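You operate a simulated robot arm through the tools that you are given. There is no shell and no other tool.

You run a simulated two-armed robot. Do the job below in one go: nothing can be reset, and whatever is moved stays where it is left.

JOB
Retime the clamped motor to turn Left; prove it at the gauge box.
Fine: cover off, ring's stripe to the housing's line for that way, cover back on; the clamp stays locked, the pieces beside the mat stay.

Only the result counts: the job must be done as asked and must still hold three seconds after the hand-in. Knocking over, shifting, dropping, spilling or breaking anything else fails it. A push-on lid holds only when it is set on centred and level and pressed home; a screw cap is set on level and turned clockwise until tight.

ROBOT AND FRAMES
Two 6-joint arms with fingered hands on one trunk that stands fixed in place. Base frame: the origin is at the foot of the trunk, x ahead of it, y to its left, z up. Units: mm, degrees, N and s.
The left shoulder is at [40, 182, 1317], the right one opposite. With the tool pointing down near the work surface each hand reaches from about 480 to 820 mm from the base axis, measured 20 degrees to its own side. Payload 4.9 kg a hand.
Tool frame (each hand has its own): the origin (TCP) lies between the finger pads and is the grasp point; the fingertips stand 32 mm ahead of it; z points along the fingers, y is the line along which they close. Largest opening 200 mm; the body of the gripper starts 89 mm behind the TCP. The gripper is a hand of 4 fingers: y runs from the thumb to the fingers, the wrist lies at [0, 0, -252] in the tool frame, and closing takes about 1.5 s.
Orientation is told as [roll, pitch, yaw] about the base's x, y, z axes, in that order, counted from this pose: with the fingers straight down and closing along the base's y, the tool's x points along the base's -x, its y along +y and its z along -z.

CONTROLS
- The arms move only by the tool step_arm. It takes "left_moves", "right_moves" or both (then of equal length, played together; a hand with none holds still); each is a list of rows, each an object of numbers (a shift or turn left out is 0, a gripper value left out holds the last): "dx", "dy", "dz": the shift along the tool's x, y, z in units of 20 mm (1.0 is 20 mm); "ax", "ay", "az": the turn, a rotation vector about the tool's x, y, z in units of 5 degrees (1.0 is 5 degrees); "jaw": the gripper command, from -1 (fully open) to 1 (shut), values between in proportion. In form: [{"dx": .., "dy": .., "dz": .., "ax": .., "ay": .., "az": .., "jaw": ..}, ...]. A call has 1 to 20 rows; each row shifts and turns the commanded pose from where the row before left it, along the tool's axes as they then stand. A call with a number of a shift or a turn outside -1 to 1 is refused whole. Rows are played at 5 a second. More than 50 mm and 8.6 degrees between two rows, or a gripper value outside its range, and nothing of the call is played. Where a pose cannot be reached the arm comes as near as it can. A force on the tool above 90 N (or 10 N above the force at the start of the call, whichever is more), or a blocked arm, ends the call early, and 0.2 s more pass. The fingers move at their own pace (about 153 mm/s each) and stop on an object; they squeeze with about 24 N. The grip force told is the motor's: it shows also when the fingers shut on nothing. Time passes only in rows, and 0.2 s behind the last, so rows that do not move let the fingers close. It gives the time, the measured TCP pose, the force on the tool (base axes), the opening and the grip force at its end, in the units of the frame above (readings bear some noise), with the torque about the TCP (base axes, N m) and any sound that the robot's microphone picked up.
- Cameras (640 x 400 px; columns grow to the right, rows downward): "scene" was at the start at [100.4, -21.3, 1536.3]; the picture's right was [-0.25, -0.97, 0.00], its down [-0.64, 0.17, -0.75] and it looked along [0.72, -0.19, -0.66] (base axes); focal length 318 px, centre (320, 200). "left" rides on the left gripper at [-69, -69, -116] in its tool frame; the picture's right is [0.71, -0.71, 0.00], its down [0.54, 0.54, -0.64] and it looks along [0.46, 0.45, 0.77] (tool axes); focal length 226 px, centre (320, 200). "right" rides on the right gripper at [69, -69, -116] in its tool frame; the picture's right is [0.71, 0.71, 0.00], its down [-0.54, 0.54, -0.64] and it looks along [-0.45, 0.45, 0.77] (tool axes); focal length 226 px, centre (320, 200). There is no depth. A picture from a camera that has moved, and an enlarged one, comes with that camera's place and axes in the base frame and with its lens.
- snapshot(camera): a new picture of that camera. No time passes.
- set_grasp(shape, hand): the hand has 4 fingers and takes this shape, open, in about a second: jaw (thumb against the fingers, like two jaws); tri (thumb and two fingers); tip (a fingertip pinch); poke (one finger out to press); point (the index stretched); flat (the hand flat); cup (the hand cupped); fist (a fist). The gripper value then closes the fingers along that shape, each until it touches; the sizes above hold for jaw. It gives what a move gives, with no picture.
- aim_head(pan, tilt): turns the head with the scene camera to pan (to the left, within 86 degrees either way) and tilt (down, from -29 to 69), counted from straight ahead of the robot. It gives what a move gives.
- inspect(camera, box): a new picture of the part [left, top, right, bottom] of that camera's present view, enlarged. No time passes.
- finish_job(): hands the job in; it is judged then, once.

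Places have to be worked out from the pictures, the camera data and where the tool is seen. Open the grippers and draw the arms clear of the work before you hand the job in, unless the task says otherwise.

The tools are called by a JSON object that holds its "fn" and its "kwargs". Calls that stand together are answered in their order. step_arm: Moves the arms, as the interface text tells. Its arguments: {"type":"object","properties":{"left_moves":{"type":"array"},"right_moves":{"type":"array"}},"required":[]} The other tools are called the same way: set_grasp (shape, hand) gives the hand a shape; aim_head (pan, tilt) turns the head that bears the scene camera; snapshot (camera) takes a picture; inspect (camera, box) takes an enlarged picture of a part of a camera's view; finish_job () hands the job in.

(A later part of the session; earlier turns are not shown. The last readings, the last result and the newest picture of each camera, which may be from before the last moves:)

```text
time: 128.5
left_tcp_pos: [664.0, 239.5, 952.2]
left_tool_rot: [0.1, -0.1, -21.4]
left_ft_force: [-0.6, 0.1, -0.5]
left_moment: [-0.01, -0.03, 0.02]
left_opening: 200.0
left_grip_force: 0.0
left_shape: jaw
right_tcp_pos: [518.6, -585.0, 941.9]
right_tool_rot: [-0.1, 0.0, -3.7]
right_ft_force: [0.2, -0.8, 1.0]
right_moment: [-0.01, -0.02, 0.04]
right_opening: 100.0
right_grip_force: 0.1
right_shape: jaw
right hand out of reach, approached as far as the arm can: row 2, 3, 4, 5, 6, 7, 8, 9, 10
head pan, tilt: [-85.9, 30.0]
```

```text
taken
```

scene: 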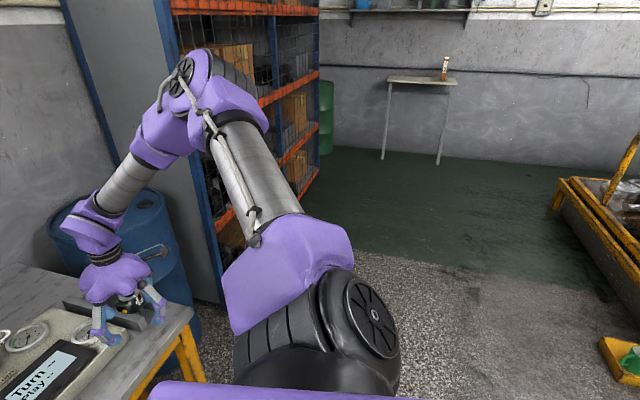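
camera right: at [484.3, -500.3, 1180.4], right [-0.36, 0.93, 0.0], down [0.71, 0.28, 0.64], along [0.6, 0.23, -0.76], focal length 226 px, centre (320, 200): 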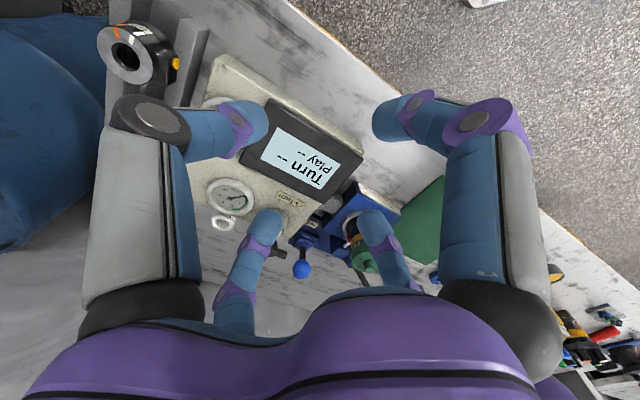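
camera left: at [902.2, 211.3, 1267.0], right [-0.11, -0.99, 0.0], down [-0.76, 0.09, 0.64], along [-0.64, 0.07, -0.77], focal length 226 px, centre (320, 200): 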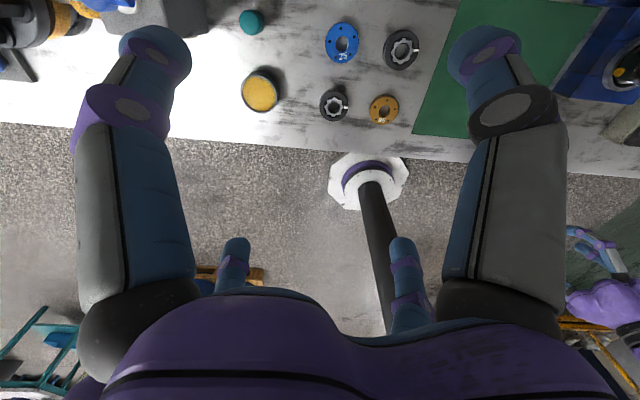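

Each row restarts from the reached pose, so pressing depth is limited. Better: cross with the arm stretched more sideways (where the swing joint dominates). I move the hand up and out to about [430, −880], and press back to find the sphere there.

{"fn": "step_arm", "kwargs": {"right_moves": [{"dz": -1}, {"dz": -1}, {"dz": -1}, {"dz": -1}, {"dz": -1}, {"dz": -1}, {"dz": -1}, {"dz": -1}, {"dx": 0.3, "dy": -1}, {"dx": 0.3, "dy": -1}, {"dx": 0.3, "dy": -1}, {"dx": 0.3, "dy": -1}, {"dx": 0.3, "dy": -1}, {"dx": 0.3, "dy": -1}, {"dx": 0.3, "dy": -1}, {"dx": 0.3, "dy": -1}, {"dx": 0.3, "dy": -1}, {"dx": 0.3, "dy": -1}, {"dx": 0.3, "dy": -1}, {"dx": 0.3, "dy": -1}]}}

{"fn": "step_arm", "kwargs": {"right_moves": [{"dx": 0.3, "dy": -1}, {"dx": 0.3, "dy": -1}, {"dx": 1}, {"dx": 1}, {"dx": 1}, {"dx": 1}, {"dx": 1}]}}

{"fn": "snapshot", "kwargs": {"camera": "scene"}}

```text
time: 132.7
left_tcp_pos: [663.2, 239.6, 951.6]
left_tool_rot: [0.1, -0.2, -21.4]
left_ft_force: [-0.2, -0.8, -0.7]
left_moment: [0.02, -0.01, 0.03]
left_opening: 200.1
left_grip_force: 0.0
left_shape: jaw
right_tcp_pos: [431.6, -819.2, 1104.5]
right_tool_rot: [0.1, -0.1, -3.7]
right_ft_force: [-0.2, -0.9, 0.1]
right_moment: [-0.02, -0.02, 0.01]
right_opening: 99.9
right_grip_force: 0.0
right_shape: jaw
head pan, tilt: [-85.9, 30.0]
```

```text
time: 134.3
left_tcp_pos: [663.5, 240.0, 952.3]
left_tool_rot: [0.1, -0.2, -21.4]
left_ft_force: [0.3, 0.4, 0.1]
left_moment: [0.0, -0.01, 0.01]
left_opening: 200.0
left_grip_force: 0.1
left_shape: jaw
right_tcp_pos: [401.4, -857.2, 1103.0]
right_tool_rot: [0.0, 0.1, -3.8]
right_ft_force: [-0.9, 0.2, 0.1]
right_moment: [0.0, 0.03, 0.0]
right_opening: 99.9
right_grip_force: 0.1
right_shape: jaw
right hand out of reach, approached as far as the arm can: row 3, 4, 5, 6, 7
head pan, tilt: [-85.9, 30.0]
```

```text
taken
```

scene: 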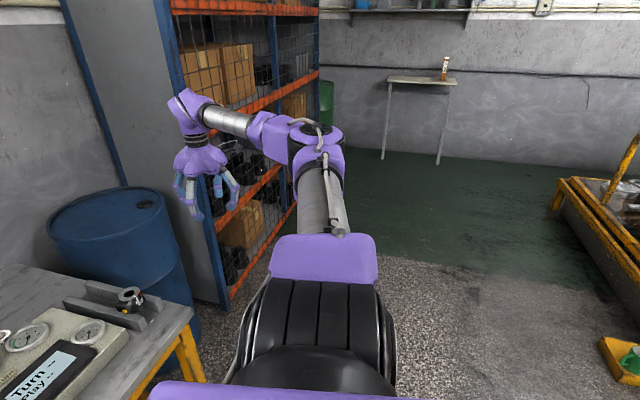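

On the sphere at [401, −857, 1103] with the arm stretched more sideways. From this pressed state I sweep straight down.

{"fn": "step_arm", "kwargs": {"right_moves": [{"dx": 1}, {"dx": 1}, {"dx": 1}, {"dz": 1}, {"dz": 1}, {"dz": 1}, {"dz": 1}, {"dz": 1}, {"dz": 1}, {"dz": 1}]}}

{"fn": "snapshot", "kwargs": {"camera": "scene"}}

```text
time: 136.5
left_tcp_pos: [663.3, 239.7, 952.4]
left_tool_rot: [0.1, 0.0, -21.4]
left_ft_force: [1.3, -0.2, -0.2]
left_moment: [0.02, -0.01, 0.01]
left_opening: 199.7
left_grip_force: 0.1
left_shape: jaw
right_tcp_pos: [401.1, -854.6, 964.5]
right_tool_rot: [0.1, -0.1, -3.7]
right_ft_force: [0.5, -0.4, -0.1]
right_moment: [0.02, 0.02, 0.01]
right_opening: 99.6
right_grip_force: 0.1
right_shape: jaw
right hand out of reach, approached as far as the arm can: row 1, 2, 3
head pan, tilt: [-85.9, 30.0]
```

```text
taken
```

scene: 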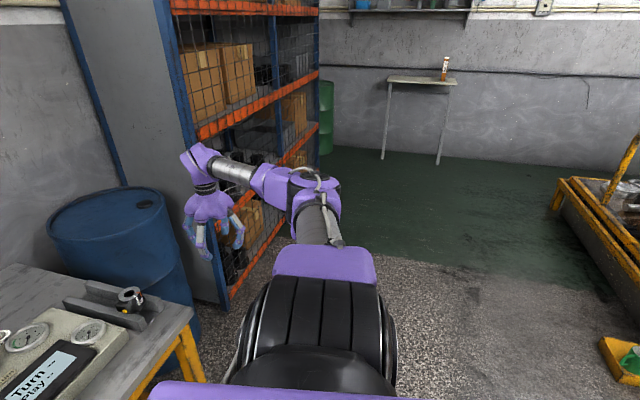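

The elbow dropped: the arm crossed into the working branch. Now I move the hand forward and inward at long reach.

{"fn": "step_arm", "kwargs": {"right_moves": [{"dx": -0.94, "dy": 0.95, "dz": -0.2}, {"dx": -0.94, "dy": 0.95, "dz": -0.2}, {"dx": -0.94, "dy": 0.95, "dz": -0.2}, {"dx": -0.94, "dy": 0.95, "dz": -0.2}, {"dx": -0.94, "dy": 0.95, "dz": -0.2}, {"dx": -0.94, "dy": 0.95, "dz": -0.2}, {"dx": -0.94, "dy": 0.95, "dz": -0.2}, {"dx": -0.94, "dy": 0.95, "dz": -0.2}, {"dx": -0.94, "dy": 0.95, "dz": -0.2}, {"dx": -0.94, "dy": 0.95, "dz": -0.2}, {"dx": -0.94, "dy": 0.95, "dz": -0.2}]}}

{"fn": "aim_head", "kwargs": {"pan": -45, "tilt": 35}}

{"fn": "snapshot", "kwargs": {"camera": "scene"}}

```text
time: 138.9
left_tcp_pos: [662.7, 241.2, 950.3]
left_tool_rot: [0.2, -0.2, -21.4]
left_ft_force: [-0.4, 0.3, 0.5]
left_moment: [-0.02, 0.02, -0.02]
left_opening: 199.9
left_grip_force: 0.1
left_shape: jaw
right_tcp_pos: [502.9, -643.4, 996.9]
right_tool_rot: [0.1, -0.1, -3.7]
right_ft_force: [0.7, -0.6, 1.4]
right_moment: [0.0, 0.01, -0.03]
right_opening: 100.1
right_grip_force: 0.1
right_shape: jaw
right hand out of reach, approached as far as the arm can: row 4, 5, 6, 7, 8, 9, 10, 11
head pan, tilt: [-85.9, 30.0]
```

```text
time: 140.0
left_tcp_pos: [663.5, 240.0, 953.8]
left_tool_rot: [0.3, -0.2, -21.5]
left_ft_force: [0.3, -0.9, 0.0]
left_moment: [-0.02, -0.01, 0.0]
left_opening: 199.9
left_grip_force: 0.0
left_shape: jaw
right_tcp_pos: [503.2, -643.5, 997.9]
right_tool_rot: [0.1, -0.2, -3.7]
right_ft_force: [-0.7, 0.3, -0.2]
right_moment: [-0.01, 0.01, 0.03]
right_opening: 100.0
right_grip_force: 0.1
right_shape: jaw
head pan, tilt: [-45.0, 35.0]
```

```text
taken
```

scene: 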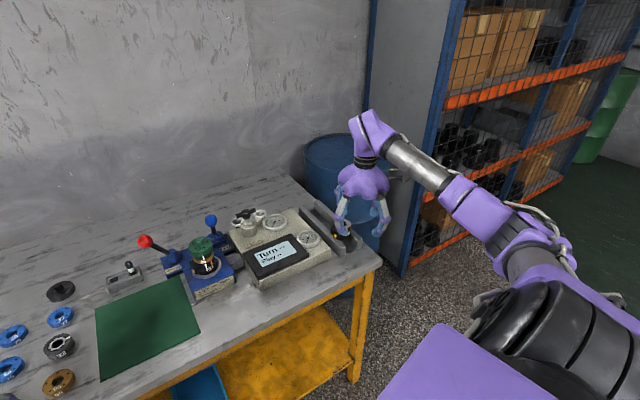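

The right arm is now elbow-down like the left. I move forward first, then inward.

{"fn": "step_arm", "kwargs": {"right_moves": [{"dx": -1}, {"dx": -1}, {"dx": -1}, {"dx": -1}]}}

{"fn": "step_arm", "kwargs": {"right_moves": [{"dx": -0.6, "dy": 0.8}, {"dx": -0.6, "dy": 0.8}, {"dx": -0.6, "dy": 0.8}, {"dx": -0.6, "dy": 0.8}]}}

```text
time: 141.0
left_tcp_pos: [663.3, 240.5, 952.2]
left_tool_rot: [0.2, -0.1, -21.4]
left_ft_force: [-0.6, 1.2, 0.1]
left_moment: [0.02, 0.0, 0.0]
left_opening: 199.8
left_grip_force: 0.2
left_shape: jaw
right_tcp_pos: [504.0, -644.3, 996.6]
right_tool_rot: [0.1, -0.3, -3.7]
right_ft_force: [0.9, 0.3, 1.2]
right_moment: [-0.01, -0.01, 0.01]
right_opening: 99.9
right_grip_force: 0.0
right_shape: jaw
right hand out of reach, approached as far as the arm can: row 1, 2, 3, 4
head pan, tilt: [-45.0, 35.0]
```

```text
time: 142.0
left_tcp_pos: [663.2, 239.5, 952.0]
left_tool_rot: [0.1, -0.1, -21.5]
left_ft_force: [-0.1, -0.8, -0.5]
left_moment: [-0.01, 0.02, 0.02]
left_opening: 199.9
left_grip_force: 0.0
left_shape: jaw
right_tcp_pos: [498.3, -590.2, 994.0]
right_tool_rot: [0.1, -0.3, -3.8]
right_ft_force: [-0.5, -1.1, 1.1]
right_moment: [-0.02, 0.02, 0.04]
right_opening: 100.2
right_grip_force: 0.1
right_shape: jaw
right hand out of reach, approached as far as the arm can: row 1, 2, 3, 4
head pan, tilt: [-45.0, 35.0]
```

A wrist-roll limit (≈130°) now binds: the wrist is in its flipped solution. I'll unflip it here in free air: swing the hand about its wrist from down to forward and past the forearm line, circle to the right side, and bring it back down.

{"fn": "step_arm", "kwargs": {"right_moves": [{"az": 1}, {"az": 1}, {"dx": -0.99, "ay": -0.9}, {"dx": -0.99, "ay": -0.9}, {"dx": -0.99, "ay": -0.9}, {"dx": -0.99, "ay": -0.9}, {"dx": -0.99, "ay": -0.9}, {"dx": -0.99, "ay": -0.9}, {"dx": -0.99, "ay": -0.9}, {"dx": -0.99, "ay": -0.9}, {"dx": -0.99, "ay": -0.9}, {"dx": -0.99, "ay": -0.9}, {"dx": -0.99, "ay": -0.9}, {"dx": -0.99, "ay": -0.9}, {"dx": -0.99, "ay": -0.9}, {"dx": -0.99, "ay": -0.9}, {"dx": -0.99, "ay": -0.9}, {"dx": -0.99, "ay": -0.9}, {"dx": -0.99, "ay": -0.9}, {"dx": -0.99, "ay": -0.9}]}}

{"fn": "snapshot", "kwargs": {"camera": "scene"}}

```text
time: 146.2
left_tcp_pos: [663.1, 240.1, 951.0]
left_tool_rot: [0.1, -0.2, -21.4]
left_ft_force: [-0.7, -0.6, -0.3]
left_moment: [-0.01, 0.02, -0.04]
left_opening: 200.3
left_grip_force: 0.0
left_shape: jaw
right_tcp_pos: [750.2, -649.8, 1198.4]
right_tool_rot: [0.2, -81.0, -14.0]
right_ft_force: [-0.4, -0.1, -0.4]
right_moment: [0.04, 0.01, 0.0]
right_opening: 99.7
right_grip_force: 0.0
right_shape: jaw
head pan, tilt: [-45.0, 35.0]
```

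```text
taken
```

scene: 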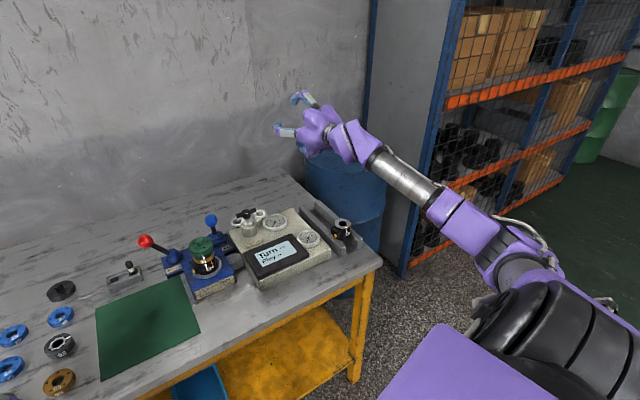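

The hand points forward now. I continue up past the forearm line by about 20°.

{"fn": "step_arm", "kwargs": {"right_moves": [{"dx": -0.99, "ay": -0.9}, {"dx": -0.99, "ay": -0.9}, {"dx": -0.99, "ay": -0.9}, {"dx": -0.99, "ay": -0.9}, {"dx": -0.99, "ay": -0.9}, {"dx": -0.99, "ay": -0.9}, {"dx": -0.99, "ay": -0.9}, {"dx": -0.99, "ay": -0.9}, {"dx": -0.99, "ay": -0.9}, {"dx": -0.99, "ay": -0.9}, {"dx": -0.99, "ay": -0.9}, {"dx": -0.99, "ay": -0.9}]}}

{"fn": "snapshot", "kwargs": {"camera": "scene"}}

```text
time: 148.8
left_tcp_pos: [664.3, 239.8, 950.2]
left_tool_rot: [0.1, -0.2, -21.4]
left_ft_force: [0.1, 0.4, 0.7]
left_moment: [-0.04, 0.0, 0.0]
left_opening: 200.1
left_grip_force: 0.1
left_shape: jaw
right_tcp_pos: [747.4, -683.1, 1437.5]
right_tool_rot: [-180.0, -44.8, 166.2]
right_ft_force: [-0.2, 0.0, -0.3]
right_moment: [0.03, -0.01, 0.04]
right_opening: 99.8
right_grip_force: 0.2
right_shape: jaw
right hand out of reach, approached as far as the arm can: row 1, 2, 3, 4, 5, 6, 7
head pan, tilt: [-45.0, 35.0]
```

```text
taken
```

scene: 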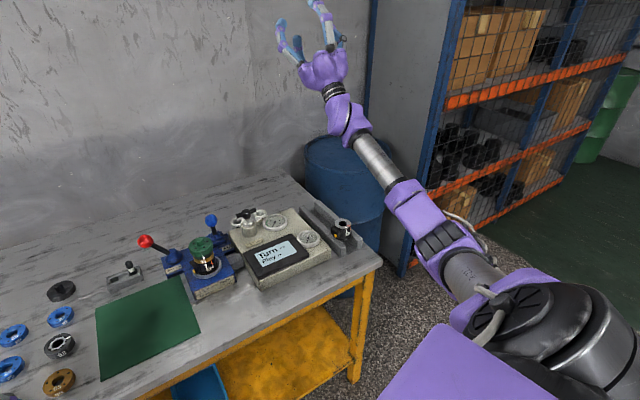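

The wrist has come round (shoulder now shows the cabled side, as on the left). I line the hand up with the forearm's heading and swing it down again through the forearm line.

{"fn": "step_arm", "kwargs": {"right_moves": [{"ax": 0.64, "az": -0.64, "dy": -0.7}, {"ax": 0.64, "az": -0.64, "dy": -0.7}, {"dx": 0.99, "ay": 0.9}, {"dx": 0.99, "ay": 0.9}, {"dx": 0.99, "ay": 0.9}, {"dx": 0.99, "ay": 0.9}, {"dx": 0.99, "ay": 0.9}, {"dx": 0.99, "ay": 0.9}, {"dx": 0.99, "ay": 0.9}, {"dx": 0.99, "ay": 0.9}, {"dx": 0.99, "ay": 0.9}, {"dx": 0.99, "ay": 0.9}, {"dx": 0.99, "ay": 0.9}, {"dx": 0.99, "ay": 0.9}]}}

{"fn": "snapshot", "kwargs": {"camera": "scene"}}

```text
time: 151.8
left_tcp_pos: [663.8, 239.9, 952.2]
left_tool_rot: [0.1, -0.2, -21.4]
left_ft_force: [0.4, 0.0, -0.3]
left_moment: [-0.03, 0.02, 0.01]
left_opening: 199.7
left_grip_force: 0.0
left_shape: jaw
right_tcp_pos: [812.0, -742.2, 1219.2]
right_tool_rot: [0.0, -81.0, -22.8]
right_ft_force: [0.5, 0.2, 0.2]
right_moment: [0.01, -0.04, 0.0]
right_opening: 100.0
right_grip_force: 0.1
right_shape: jaw
head pan, tilt: [-45.0, 35.0]
```

```text
taken
```

scene: 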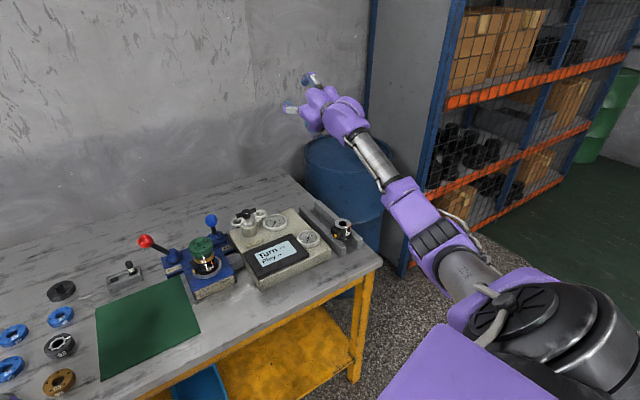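

No limits hit, and the hand passed cleanly through the forearm line. I swing it the rest of the way to pointing straight down.

{"fn": "step_arm", "kwargs": {"right_moves": [{"dx": 0.99, "ay": 0.9}, {"dx": 0.99, "ay": 0.9}, {"dx": 0.99, "ay": 0.9}, {"dx": 0.99, "ay": 0.9}, {"dx": 0.99, "ay": 0.9}, {"dx": 0.99, "ay": 0.9}, {"dx": 0.99, "ay": 0.9}, {"dx": 0.99, "ay": 0.9}, {"dx": 0.99, "ay": 0.9}, {"dx": 0.99, "ay": 0.9}, {"dx": 0.99, "ay": 0.9}, {"dx": 0.99, "ay": 0.9}, {"dx": 0.99, "ay": 0.9}, {"dx": 0.99, "ay": 0.9}, {"dx": 0.99, "ay": 0.9}, {"dx": 0.99, "ay": 0.9}, {"dx": 0.99, "ay": 0.9}, {"dx": 0.99, "ay": 0.9}]}}

{"fn": "snapshot", "kwargs": {"camera": "scene"}}

```text
time: 155.6
left_tcp_pos: [664.4, 238.8, 952.5]
left_tool_rot: [0.1, -0.3, -21.3]
left_ft_force: [-0.9, 0.2, 0.9]
left_moment: [0.0, -0.02, 0.01]
left_opening: 199.9
left_grip_force: 0.1
left_shape: jaw
right_tcp_pos: [590.0, -647.3, 999.2]
right_tool_rot: [0.0, 0.0, -22.8]
right_ft_force: [0.1, 0.2, 0.4]
right_moment: [0.03, -0.02, 0.0]
right_opening: 99.8
right_grip_force: 0.2
right_shape: jaw
head pan, tilt: [-45.0, 35.0]
```

```text
taken
```

scene: 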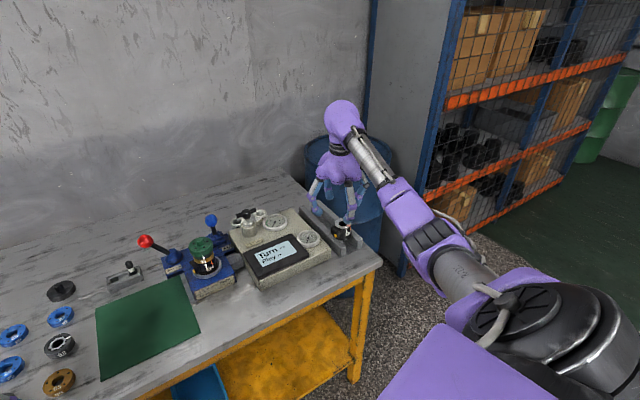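

The right arm is now in the proper working posture at [590, −647, 999], tool down. I move toward the motor at a safe height.

{"fn": "step_arm", "kwargs": {"right_moves": [{"dx": -0.4, "dy": 0.8, "dz": -0.17}, {"dx": -0.4, "dy": 0.8, "dz": -0.17}, {"dx": -0.4, "dy": 0.9, "dz": -0.17}, {"dx": -0.2, "dy": 1, "dz": -0.17}, {"dx": -0.2, "dy": 1, "dz": -0.17}, {"dx": -0.2, "dy": 1, "dz": -0.17}, {"dx": -0.2, "dy": 1, "dz": -0.17}, {"dx": -0.1, "dy": 1, "dz": -0.17}, {"dx": -0.1, "dy": 1, "dz": -0.17}, {"dx": 0, "dy": 1, "dz": -0.17}, {"dx": 0, "dy": 1, "dz": -0.17}, {"dx": 0, "dy": 1, "dz": -0.17}]}}

{"fn": "snapshot", "kwargs": {"camera": "right"}}

```text
time: 158.2
left_tcp_pos: [663.9, 239.6, 952.4]
left_tool_rot: [0.1, -0.2, -21.3]
left_ft_force: [0.6, 0.2, -0.4]
left_moment: [0.05, -0.02, -0.01]
left_opening: 199.9
left_grip_force: 0.1
left_shape: jaw
right_tcp_pos: [724.1, -451.6, 1041.0]
right_tool_rot: [0.0, 0.2, -22.8]
right_ft_force: [0.9, 0.2, -0.5]
right_moment: [-0.04, -0.02, -0.01]
right_opening: 99.7
right_grip_force: 0.2
right_shape: jaw
head pan, tilt: [-45.0, 35.0]
```

```text
taken
camera right: at [632.1, -487.8, 1157.6], right [-0.38, 0.93, 0.0], down [0.71, 0.29, 0.64], along [0.6, 0.24, -0.77], focal length 226 px, centre (320, 200)
```

right: 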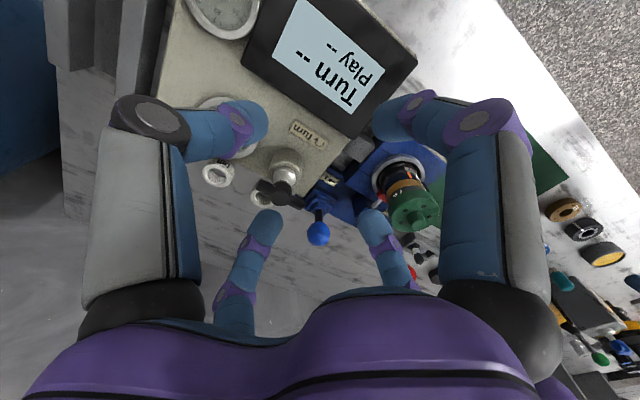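

Clear reach now. I take zoomed views from the hand camera and the head to triangulate the cover.

{"fn": "inspect", "kwargs": {"camera": "right", "box": [360, 140, 450, 240]}}

{"fn": "aim_head", "kwargs": {"pan": -19, "tilt": 41}}

{"fn": "inspect", "kwargs": {"camera": "scene", "box": [290, 150, 380, 240]}}

```text
4.00 times, centred on (405, 190) of right
camera zoom: at [632.1, -487.8, 1157.6], right [-0.38, 0.93, 0.0], down [0.71, 0.29, 0.64], along [0.6, 0.24, -0.77], focal length 904 px, centre (-20, 240)
```

zoom: 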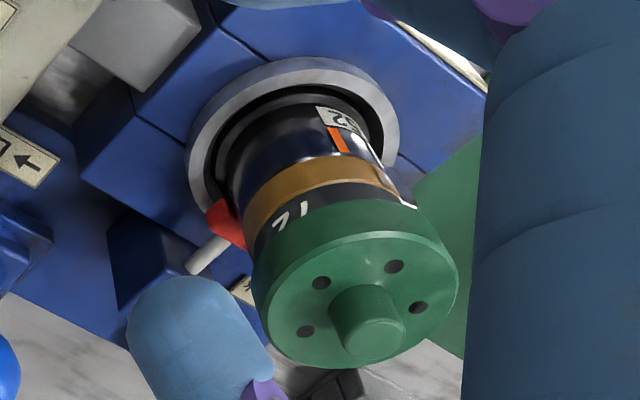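

```text
time: 159.1
left_tcp_pos: [664.0, 240.3, 951.8]
left_tool_rot: [0.1, -0.1, -21.5]
left_ft_force: [0.0, 0.5, -0.2]
left_moment: [0.0, 0.0, -0.01]
left_opening: 199.9
left_grip_force: 0.1
left_shape: jaw
right_tcp_pos: [722.7, -451.9, 1041.6]
right_tool_rot: [-0.1, 0.0, -22.7]
right_ft_force: [-0.9, -0.8, 0.1]
right_moment: [-0.02, 0.01, -0.01]
right_opening: 99.9
right_grip_force: 0.0
right_shape: jaw
head pan, tilt: [-19.0, 41.0]
```

```text
4.44 times, centred on (335, 195) of scene
camera zoom: at [98.9, -27.8, 1537.2], right [-0.33, -0.95, 0.0], down [-0.62, 0.21, -0.75], along [0.71, -0.25, -0.66], focal length 1412 px, centre (253, 222)
```

zoom: 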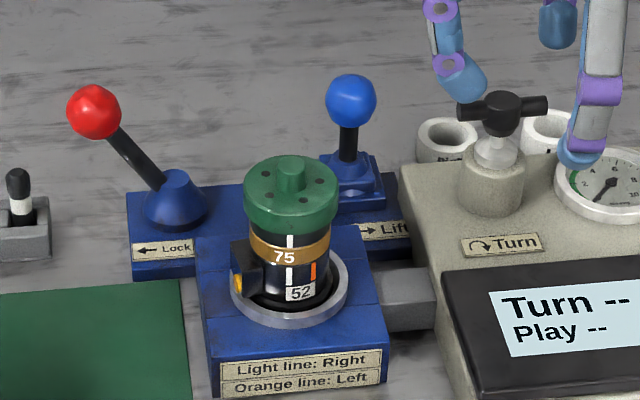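

The two views agree: knob-top centre at [781.1, −289.2, 954], cover ≈ 63 mm across with its top at z≈936 and bottom at ≈912. I move the hand over it at z 1041 and turn the yaw so the four fingers miss the housing's side ports.

{"fn": "step_arm", "kwargs": {"right_moves": [{"dx": 0.053, "dy": 0.96}, {"dx": 0.053, "dy": 0.96}, {"dx": 0.053, "dy": 0.96}, {"dx": 0.053, "dy": 0.96}, {"dx": 0.053, "dy": 0.96}, {"dx": 0.053, "dy": 0.96}, {"dx": 0.053, "dy": 0.96}, {"dx": 0.053, "dy": 0.96}, {"dx": 0.053, "dy": 0.96}, {"az": -0.8}, {"az": -0.8}, {"az": -0.8}, {"az": -0.8}, {}]}}

{"fn": "snapshot", "kwargs": {"camera": "right"}}

{"fn": "inspect", "kwargs": {"camera": "scene", "box": [270, 60, 410, 240]}}

```text
time: 162.1
left_tcp_pos: [663.8, 240.2, 952.4]
left_tool_rot: [0.1, -0.3, -21.3]
left_ft_force: [0.5, 0.3, -0.2]
left_moment: [-0.01, 0.0, 0.01]
left_opening: 199.9
left_grip_force: 0.0
left_shape: jaw
right_tcp_pos: [779.9, -289.9, 1040.0]
right_tool_rot: [0.0, 0.0, -6.7]
right_ft_force: [-0.3, -0.2, -0.2]
right_moment: [-0.01, 0.0, -0.03]
right_opening: 99.9
right_grip_force: 0.0
right_shape: jaw
head pan, tilt: [-19.0, 41.0]
```

```text
taken
camera right: at [702.8, -349.6, 1157.0], right [-0.62, 0.79, 0.0], down [0.6, 0.47, 0.64], along [0.5, 0.4, -0.77], focal length 226 px, centre (320, 200)
```

right: 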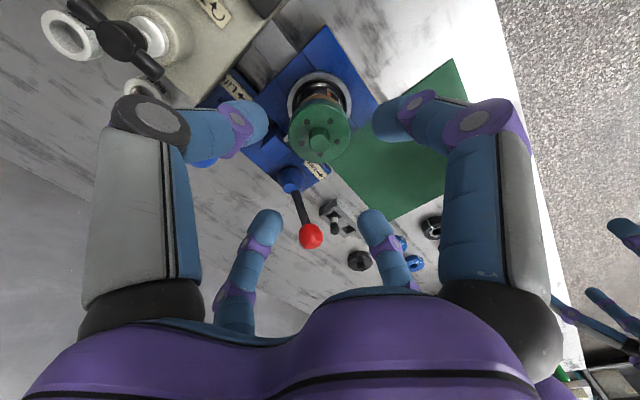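

```text
2.22 times, centred on (340, 150) of scene
camera zoom: at [98.9, -27.8, 1537.2], right [-0.33, -0.95, 0.0], down [-0.62, 0.21, -0.75], along [0.71, -0.25, -0.66], focal length 706 px, centre (276, 311)
```

zoom: 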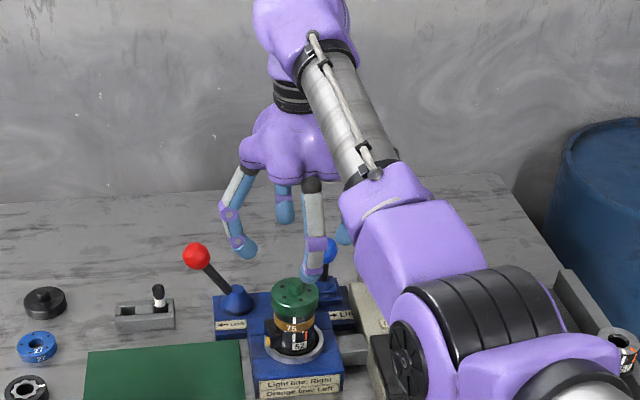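

The hand is centred over the cover. I lower it 88 mm with the fingers open to 100 mm, watching the forces.

{"fn": "step_arm", "kwargs": {"right_moves": [{"dx": -0.05, "dz": 0.8}, {"dz": 0.8}, {"dz": 0.8}, {"dz": 0.7}, {"dz": 0.7}, {"dz": 0.6}, {}]}}

{"fn": "inspect", "kwargs": {"camera": "scene", "box": [290, 130, 390, 240]}}

{"fn": "inspect", "kwargs": {"camera": "right", "box": [200, 60, 440, 240]}}

```text
time: 163.7
left_tcp_pos: [664.2, 239.4, 951.8]
left_tool_rot: [0.1, -0.1, -21.4]
left_ft_force: [0.4, 0.8, 0.3]
left_moment: [0.0, 0.0, 0.02]
left_opening: 199.7
left_grip_force: 0.1
left_shape: jaw
right_tcp_pos: [782.1, -288.5, 953.0]
right_tool_rot: [0.0, -0.1, -6.8]
right_ft_force: [0.6, 0.0, 0.2]
right_moment: [-0.01, -0.03, 0.0]
right_opening: 100.1
right_grip_force: 0.2
right_shape: jaw
head pan, tilt: [-19.0, 41.0]
```

```text
3.64 times, centred on (340, 185) of scene
camera zoom: at [99.0, -27.8, 1537.2], right [-0.33, -0.95, 0.0], down [-0.62, 0.21, -0.75], along [0.71, -0.25, -0.66], focal length 1155 px, centre (247, 254)
```

zoom: 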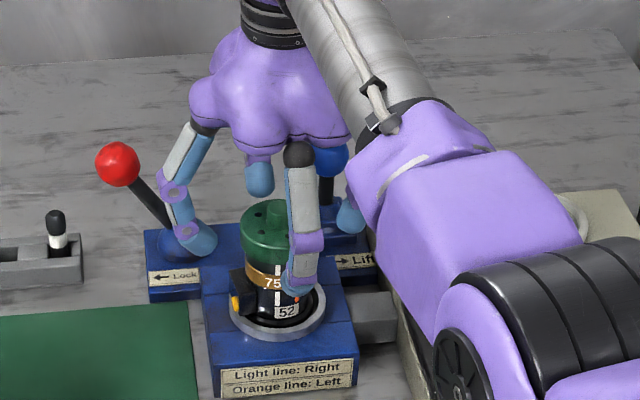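

```text
2.22 times, centred on (320, 150) of right
camera zoom: at [704.0, -347.8, 1069.3], right [-0.62, 0.79, 0.0], down [0.6, 0.47, 0.64], along [0.51, 0.4, -0.77], focal length 502 px, centre (320, 311)
```

zoom: 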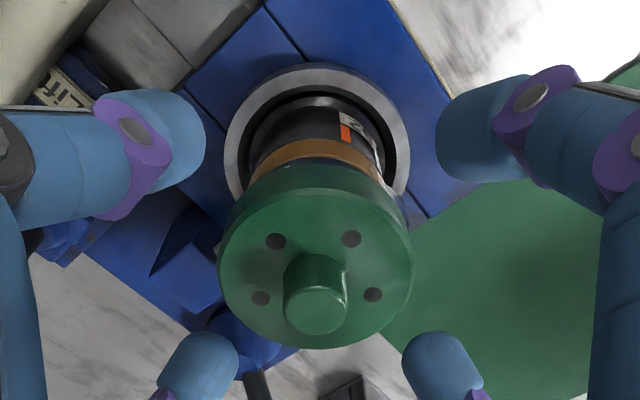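

The cover sits centred between the four tips. I close the fingers on its rim.

{"fn": "step_arm", "kwargs": {"right_moves": [{"dx": 0.04, "dy": -0.035, "jaw": 0.3}, {}, {}, {"jaw": 0.6}, {}, {}, {}, {}, {}]}}

{"fn": "inspect", "kwargs": {"camera": "right", "box": [200, 60, 440, 240]}}

{"fn": "inspect", "kwargs": {"camera": "scene", "box": [290, 130, 390, 240]}}

```text
time: 165.7
left_tcp_pos: [663.5, 240.3, 952.2]
left_tool_rot: [0.2, -0.1, -21.4]
left_ft_force: [0.4, -0.4, 0.0]
left_moment: [-0.01, -0.01, 0.0]
left_opening: 199.9
left_grip_force: 0.1
left_shape: jaw
right_tcp_pos: [780.4, -290.2, 952.1]
right_tool_rot: [0.0, 0.0, -6.8]
right_ft_force: [0.4, -0.3, 0.2]
right_moment: [-0.02, 0.0, 0.0]
right_opening: 55.0
right_grip_force: 24.3
right_shape: jaw
head pan, tilt: [-19.0, 41.0]
```

```text
2.22 times, centred on (320, 150) of right
camera zoom: at [703.0, -349.5, 1069.1], right [-0.62, 0.79, 0.0], down [0.6, 0.47, 0.64], along [0.51, 0.4, -0.77], focal length 502 px, centre (320, 311)
```

zoom: 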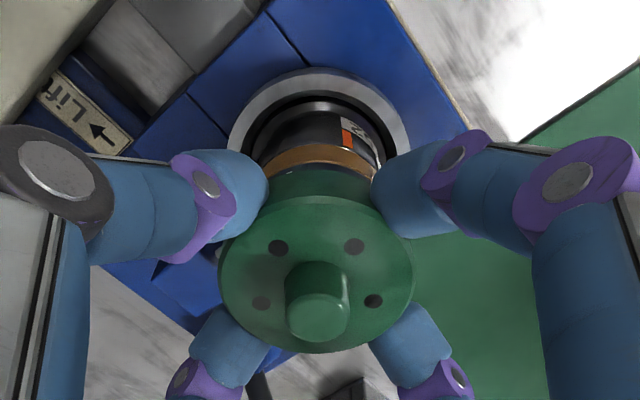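

```text
3.64 times, centred on (340, 185) of scene
camera zoom: at [99.1, -27.8, 1537.2], right [-0.33, -0.95, 0.0], down [-0.62, 0.21, -0.75], along [0.71, -0.25, -0.66], focal length 1155 px, centre (247, 254)
```

zoom: 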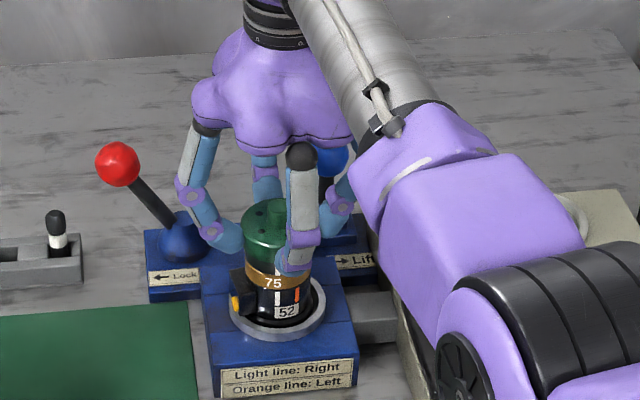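

Gripped (24 N at 55 mm reading). I pull up gently in small steps to see whether the cover is a push-on or a screw type.

{"fn": "step_arm", "kwargs": {"right_moves": [{"jaw": 1.0}, {}, {}, {"dz": -0.1}, {"dz": -0.1}, {}]}}

{"fn": "step_arm", "kwargs": {"right_moves": [{"dz": -0.15}, {"dz": -0.15}, {}]}}

{"fn": "inspect", "kwargs": {"camera": "scene", "box": [310, 160, 360, 220]}}

```text
time: 167.1
left_tcp_pos: [663.8, 239.2, 951.4]
left_tool_rot: [0.1, -0.1, -21.4]
left_ft_force: [0.1, -0.9, 0.8]
left_moment: [-0.04, -0.01, -0.01]
left_opening: 199.9
left_grip_force: 0.0
left_shape: jaw
right_tcp_pos: [779.5, -290.0, 955.5]
right_tool_rot: [0.0, 0.0, -6.8]
right_ft_force: [-0.3, 0.8, -2.9]
right_moment: [-0.02, 0.0, 0.0]
right_opening: 54.8
right_grip_force: 23.8
right_shape: jaw
head pan, tilt: [-19.0, 41.0]
```

```text
time: 167.9
left_tcp_pos: [663.5, 240.4, 951.6]
left_tool_rot: [0.0, -0.1, -21.4]
left_ft_force: [-0.4, -0.6, -0.8]
left_moment: [0.02, -0.02, -0.03]
left_opening: 199.9
left_grip_force: 0.0
left_shape: jaw
right_tcp_pos: [780.2, -290.1, 962.3]
right_tool_rot: [0.0, 0.0, -6.8]
right_ft_force: [0.1, -0.7, -3.2]
right_moment: [0.01, 0.01, -0.02]
right_opening: 55.1
right_grip_force: 23.7
right_shape: jaw
head pan, tilt: [-19.0, 41.0]
```

```text
6.67 times, centred on (335, 190) of scene
camera zoom: at [99.1, -27.8, 1537.2], right [-0.33, -0.95, 0.0], down [-0.62, 0.21, -0.75], along [0.71, -0.25, -0.66], focal length 2118 px, centre (220, 267)
```

zoom: 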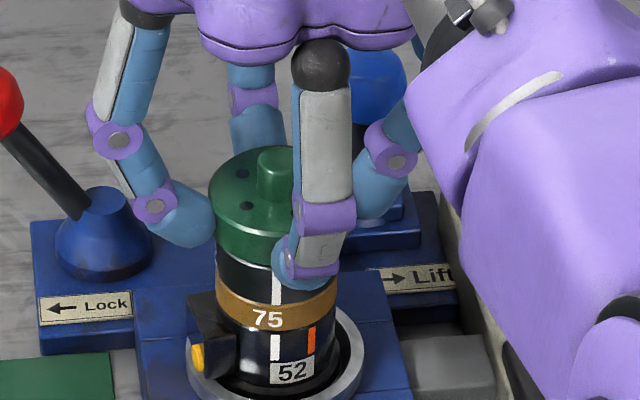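

Only −3 N (its weight), and more of the black ring shows: the cover is coming off. I lift further.

{"fn": "step_arm", "kwargs": {"right_moves": [{"dz": -0.3}, {"dz": -0.3}, {"dz": -0.4}, {"dz": -0.5}, {"dz": -0.5}, {}]}}

{"fn": "inspect", "kwargs": {"camera": "scene", "box": [310, 140, 370, 220]}}

{"fn": "inspect", "kwargs": {"camera": "right", "box": [200, 60, 440, 240]}}

```text
time: 169.3
left_tcp_pos: [663.5, 240.0, 951.7]
left_tool_rot: [0.1, 0.0, -21.3]
left_ft_force: [0.5, 0.7, 0.0]
left_moment: [-0.02, -0.01, 0.0]
left_opening: 199.8
left_grip_force: 0.1
left_shape: jaw
right_tcp_pos: [778.4, -292.1, 1002.6]
right_tool_rot: [-0.1, 0.0, -6.8]
right_ft_force: [-0.4, -0.4, -2.0]
right_moment: [0.0, 0.02, 0.03]
right_opening: 55.1
right_grip_force: 23.8
right_shape: jaw
head pan, tilt: [-19.0, 41.0]
```

```text
5.00 times, centred on (340, 180) of scene
camera zoom: at [99.0, -27.8, 1537.2], right [-0.33, -0.95, 0.0], down [-0.62, 0.21, -0.75], along [0.71, -0.25, -0.66], focal length 1588 px, centre (220, 300)
```

zoom: 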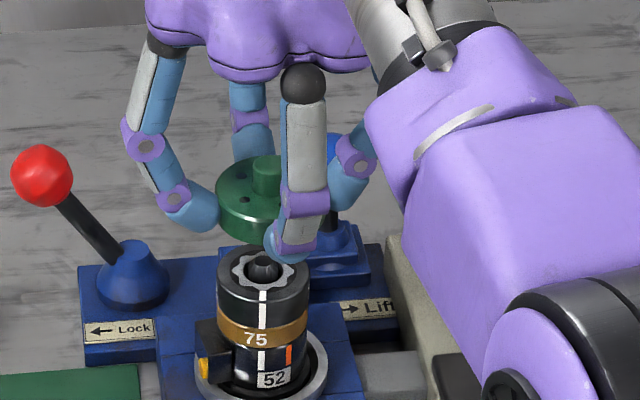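

```text
2.22 times, centred on (320, 150) of right
camera zoom: at [702.0, -351.9, 1119.4], right [-0.62, 0.79, 0.0], down [0.6, 0.47, 0.64], along [0.51, 0.4, -0.77], focal length 502 px, centre (320, 311)
```

zoom: 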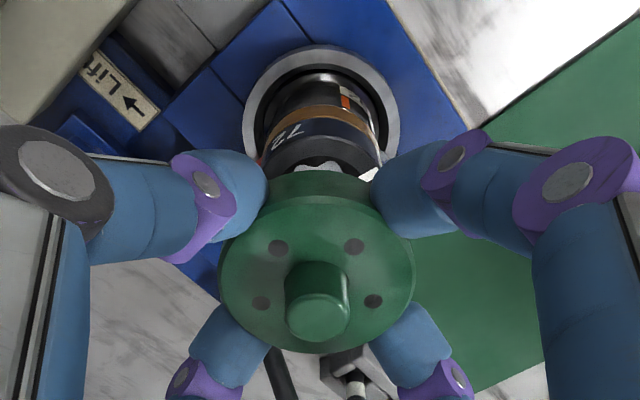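

The cover is off; ring 72 with its stripe and inner gear is exposed. I carry the cover to the green mat at about [710, −130].

{"fn": "step_arm", "kwargs": {"right_moves": [{"dz": -0.3}, {"dx": 0.54, "dy": 0.955}, {"dx": 0.54, "dy": 0.955}, {"dx": 0.54, "dy": 0.955}, {"dx": 0.54, "dy": 0.955}, {"dx": 0.54, "dy": 0.955, "dz": 0.6}, {"dx": 0.54, "dy": 0.955, "dz": 0.8}, {"dx": 0.54, "dy": 0.955, "dz": 0.9}, {"dx": 0.54, "dy": 0.955, "dz": 0.9}, {"dz": 1}, {"dz": 1}, {"dz": 1}, {}]}}

{"fn": "snapshot", "kwargs": {"camera": "scene"}}

{"fn": "snapshot", "kwargs": {"camera": "right"}}

```text
time: 172.1
left_tcp_pos: [664.2, 239.7, 951.9]
left_tool_rot: [0.1, -0.2, -21.4]
left_ft_force: [0.0, -0.6, -0.7]
left_moment: [-0.01, 0.0, 0.01]
left_opening: 199.8
left_grip_force: 0.0
left_shape: jaw
right_tcp_pos: [714.7, -130.5, 884.4]
right_tool_rot: [0.0, 0.0, -6.8]
right_ft_force: [0.9, -0.8, -3.3]
right_moment: [-0.01, 0.02, -0.01]
right_opening: 55.0
right_grip_force: 23.9
right_shape: jaw
head pan, tilt: [-19.0, 41.0]
```

```text
taken
```

scene: 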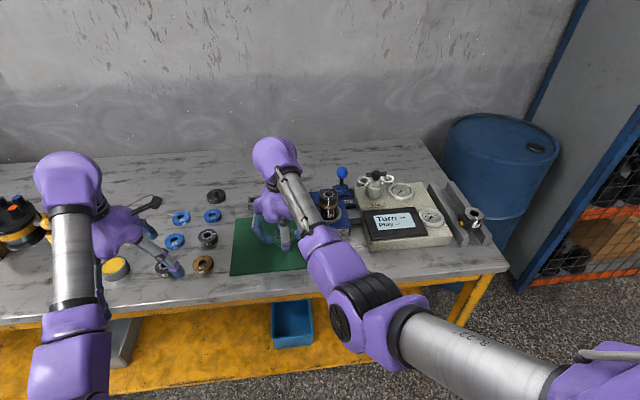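

```text
taken
camera right: at [637.0, -189.9, 1001.7], right [-0.62, 0.79, 0.0], down [0.6, 0.47, 0.64], along [0.51, 0.4, -0.77], focal length 226 px, centre (320, 200)
```

right: 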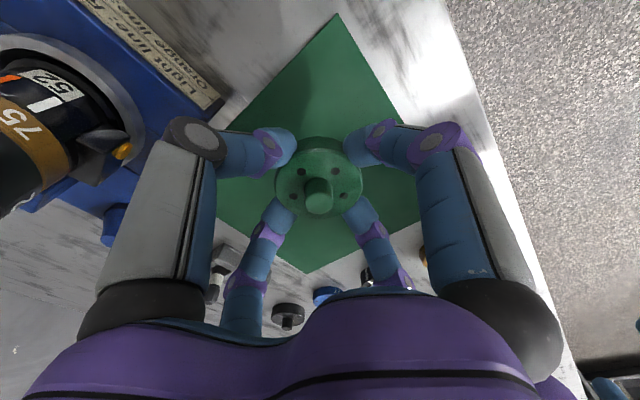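

The cover hangs over the mat. I shift 18 mm further from the clamp and lower it towards the mat.

{"fn": "step_arm", "kwargs": {"right_moves": [{"dx": 0.58, "dy": 0.69}, {"dz": 0.6}, {"dz": 0.6}, {"dz": 0.6}, {"dz": 0.4}, {}]}}

{"fn": "inspect", "kwargs": {"camera": "scene", "box": [220, 170, 340, 290]}}

{"fn": "inspect", "kwargs": {"camera": "right", "box": [200, 60, 440, 240]}}

```text
time: 173.5
left_tcp_pos: [663.2, 240.3, 953.3]
left_tool_rot: [0.1, -0.2, -21.4]
left_ft_force: [-0.7, 0.1, -0.1]
left_moment: [0.01, 0.0, 0.01]
left_opening: 199.8
left_grip_force: 0.1
left_shape: jaw
right_tcp_pos: [702.8, -116.2, 839.3]
right_tool_rot: [-0.1, 0.1, -6.7]
right_ft_force: [0.6, -0.5, -2.9]
right_moment: [-0.01, 0.01, 0.03]
right_opening: 54.8
right_grip_force: 24.0
right_shape: jaw
head pan, tilt: [-19.0, 41.0]
```

```text
3.33 times, centred on (280, 230) of scene
camera zoom: at [99.1, -27.8, 1537.1], right [-0.33, -0.95, 0.0], down [-0.62, 0.21, -0.75], along [0.71, -0.25, -0.66], focal length 1059 px, centre (453, 100)
```

zoom: 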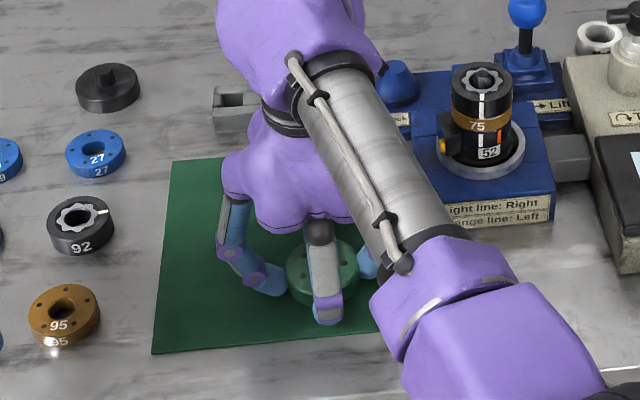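

```text
2.22 times, centred on (320, 150) of right
camera zoom: at [625.8, -174.2, 956.3], right [-0.62, 0.79, 0.0], down [0.6, 0.47, 0.64], along [0.5, 0.4, -0.77], focal length 502 px, centre (320, 311)
```

zoom: 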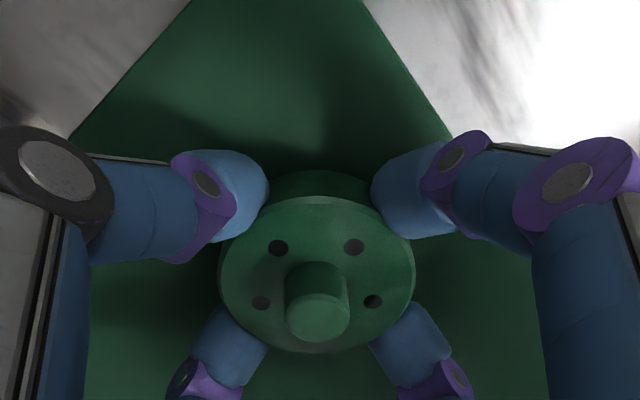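

Almost on the mat. I lower in 2 mm steps until contact shows in the force.

{"fn": "step_arm", "kwargs": {"right_moves": [{"dz": 0.1}, {"dz": 0.1}, {"dz": 0.1}, {"dz": 0.1}, {}]}}

{"fn": "step_arm", "kwargs": {"right_moves": [{"dz": 0.1}, {"dz": 0.05}, {}]}}

```text
time: 174.7
left_tcp_pos: [661.2, 239.8, 952.1]
left_tool_rot: [0.1, 0.0, -21.4]
left_ft_force: [0.3, -0.1, -0.5]
left_moment: [0.01, -0.01, 0.02]
left_opening: 200.1
left_grip_force: 0.0
left_shape: jaw
right_tcp_pos: [703.2, -113.3, 836.2]
right_tool_rot: [0.1, -0.3, -6.8]
right_ft_force: [-3.1, 2.1, 23.4]
right_moment: [0.2, 0.09, -0.1]
right_opening: 55.5
right_grip_force: 24.0
right_shape: jaw
head pan, tilt: [-19.0, 41.0]
```

```text
time: 175.5
left_tcp_pos: [662.1, 240.0, 953.6]
left_tool_rot: [0.0, -0.2, -21.4]
left_ft_force: [-0.5, -0.2, -0.5]
left_moment: [0.02, -0.04, -0.04]
left_opening: 200.0
left_grip_force: 0.1
left_shape: jaw
right_tcp_pos: [702.5, -113.6, 835.4]
right_tool_rot: [0.0, -0.5, -6.8]
right_ft_force: [-11.1, 0.9, 51.0]
right_moment: [-0.01, 0.57, -0.26]
right_opening: 56.9
right_grip_force: 23.8
right_shape: jaw
head pan, tilt: [-19.0, 41.0]
```

Contact at z≈836.5; I back off the push slightly (51 N now) and then open the fingers.

{"fn": "step_arm", "kwargs": {"right_moves": [{"dz": -0.1}, {}]}}

{"fn": "step_arm", "kwargs": {"right_moves": [{"jaw": 0.3}, {"jaw": 0.1}, {"jaw": 0.0}, {}, {}]}}

{"fn": "inspect", "kwargs": {"camera": "right", "box": [200, 60, 440, 240]}}

```text
time: 176.1
left_tcp_pos: [662.2, 240.6, 951.7]
left_tool_rot: [0.1, -0.3, -21.4]
left_ft_force: [-0.4, 0.3, 0.4]
left_moment: [0.04, 0.0, -0.03]
left_opening: 200.0
left_grip_force: 0.0
left_shape: jaw
right_tcp_pos: [702.2, -114.1, 833.5]
right_tool_rot: [0.2, -0.4, -6.8]
right_ft_force: [3.6, 4.0, 36.2]
right_moment: [0.17, -0.23, 0.11]
right_opening: 56.9
right_grip_force: 23.8
right_shape: jaw
head pan, tilt: [-19.0, 41.0]
```

```text
time: 177.3
left_tcp_pos: [661.5, 239.5, 952.5]
left_tool_rot: [0.0, -0.1, -21.4]
left_ft_force: [-0.1, -0.4, 0.0]
left_moment: [0.02, -0.01, 0.01]
left_opening: 199.9
left_grip_force: 0.1
left_shape: jaw
right_tcp_pos: [701.4, -114.2, 833.8]
right_tool_rot: [0.0, -0.2, -6.9]
right_ft_force: [-1.9, 0.8, 32.2]
right_moment: [-0.24, 0.04, -0.08]
right_opening: 91.7
right_grip_force: 0.0
right_shape: jaw
head pan, tilt: [-19.0, 41.0]
```

```text
2.22 times, centred on (320, 150) of right
camera zoom: at [623.9, -173.2, 950.1], right [-0.62, 0.79, 0.0], down [0.6, 0.47, 0.64], along [0.51, 0.4, -0.76], focal length 502 px, centre (320, 311)
```

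zoom: 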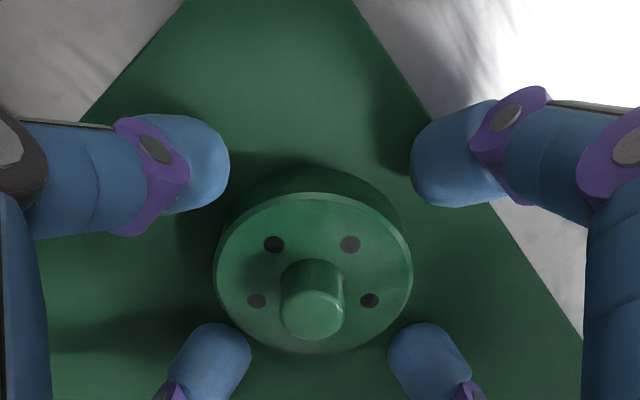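

The fingers are off the cover, with the tips touching the mat. I lift straight up and away.

{"fn": "step_arm", "kwargs": {"right_moves": [{"dz": -0.3}, {"dz": -0.5}, {"dz": -1}, {"dz": -1}, {"dz": -1}, {"dz": -1}, {"dz": -1}, {"dz": -1}, {"dz": -1}]}}

{"fn": "inspect", "kwargs": {"camera": "right", "box": [200, 60, 440, 240]}}

{"fn": "inspect", "kwargs": {"camera": "scene", "box": [220, 170, 340, 290]}}

```text
time: 179.3
left_tcp_pos: [664.7, 239.5, 950.9]
left_tool_rot: [0.0, -0.2, -21.4]
left_ft_force: [0.1, -0.3, 0.2]
left_moment: [0.0, 0.0, -0.01]
left_opening: 199.7
left_grip_force: 0.0
left_shape: jaw
right_tcp_pos: [701.1, -112.4, 985.0]
right_tool_rot: [0.0, 0.0, -6.8]
right_ft_force: [-0.6, 0.4, 0.1]
right_moment: [0.03, 0.04, -0.01]
right_opening: 99.8
right_grip_force: 0.1
right_shape: jaw
head pan, tilt: [-19.0, 41.0]
```

```text
2.22 times, centred on (320, 150) of right
camera zoom: at [624.8, -172.0, 1102.7], right [-0.62, 0.79, 0.0], down [0.6, 0.47, 0.64], along [0.51, 0.4, -0.77], focal length 502 px, centre (320, 311)
```

zoom: 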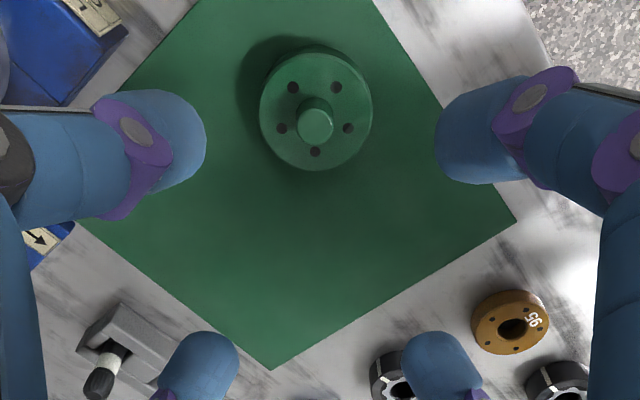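

```text
3.33 times, centred on (280, 230) of scene
camera zoom: at [98.9, -27.8, 1537.2], right [-0.33, -0.95, 0.0], down [-0.62, 0.21, -0.75], along [0.71, -0.25, -0.66], focal length 1059 px, centre (453, 100)
```

zoom: 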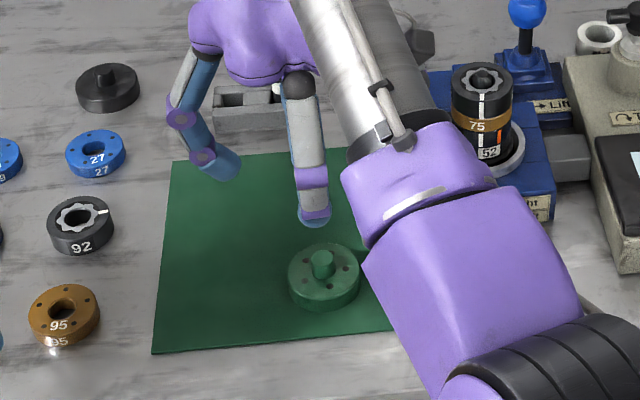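

The cover stands upright on the mat. Now a close look at the exposed ring and the lines.

{"fn": "inspect", "kwargs": {"camera": "scene", "box": [320, 180, 356, 225]}}

{"fn": "inspect", "kwargs": {"camera": "scene", "box": [310, 160, 440, 240]}}

```text
8.89 times, centred on (338, 202) of scene
camera zoom: at [98.9, -27.8, 1537.2], right [-0.33, -0.95, 0.0], down [-0.62, 0.21, -0.75], along [0.71, -0.25, -0.66], focal length 2824 px, centre (160, 178)
```

zoom: 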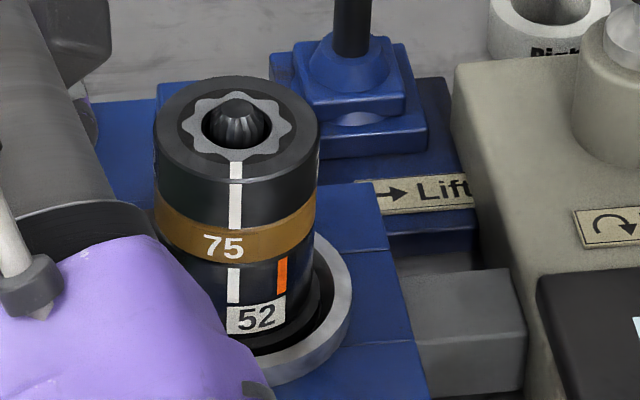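

```text
4.92 times, centred on (375, 200) of scene
camera zoom: at [98.9, -27.8, 1537.2], right [-0.33, -0.95, 0.0], down [-0.62, 0.21, -0.75], along [0.71, -0.25, -0.66], focal length 1564 px, centre (49, 200)
```

zoom: 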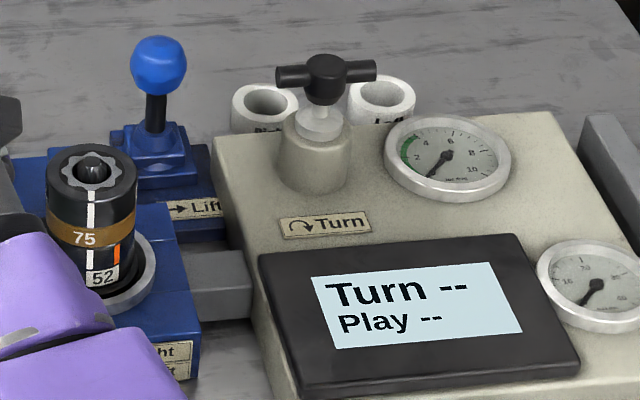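

Ring: 54 mm across, z 905–925, stripe at azimuth ≈159°, orange line ≈40° further (counter-clockwise from above). I move the open hand back over the motor and pre-turn the yaw to about −27°.

{"fn": "step_arm", "kwargs": {"right_moves": [{"dx": -0.558, "dy": -0.924, "dz": -0.1}, {"dx": -0.558, "dy": -0.924, "dz": -0.1}, {"dx": -0.558, "dy": -0.924, "dz": -0.1}, {"dx": -0.558, "dy": -0.924, "dz": -0.1}, {"dx": -0.558, "dy": -0.924, "dz": -0.1}, {"dx": -0.558, "dy": -0.924, "dz": -0.1}, {"dx": -0.558, "dy": -0.924, "dz": -0.1}, {"dx": -0.558, "dy": -0.924, "dz": -0.1}, {"dx": -0.558, "dy": -0.924, "dz": -0.1}, {"az": 1}, {"az": 1}, {"az": 1}, {"az": 1}, {}]}}

{"fn": "inspect", "kwargs": {"camera": "right", "box": [220, 60, 420, 220]}}

```text
time: 182.3
left_tcp_pos: [664.2, 239.3, 951.3]
left_tool_rot: [0.2, -0.2, -21.4]
left_ft_force: [-0.2, -0.1, 0.8]
left_moment: [0.0, 0.01, 0.0]
left_opening: 199.9
left_grip_force: 0.1
left_shape: jaw
right_tcp_pos: [782.4, -290.0, 1006.4]
right_tool_rot: [0.0, 0.1, -26.9]
right_ft_force: [0.1, 0.3, -0.6]
right_moment: [-0.04, -0.02, 0.0]
right_opening: 99.8
right_grip_force: 0.1
right_shape: jaw
head pan, tilt: [-19.0, 41.0]
```

```text
2.50 times, centred on (320, 140) of right
camera zoom: at [689.2, -319.4, 1122.7], right [-0.31, 0.95, 0.0], down [0.73, 0.24, 0.64], along [0.61, 0.2, -0.77], focal length 565 px, centre (320, 350)
```

zoom: 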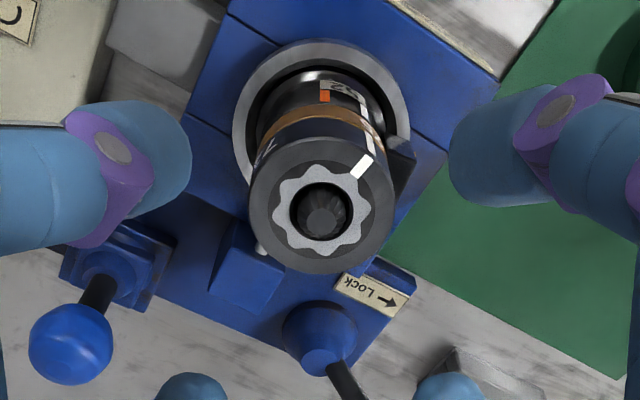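

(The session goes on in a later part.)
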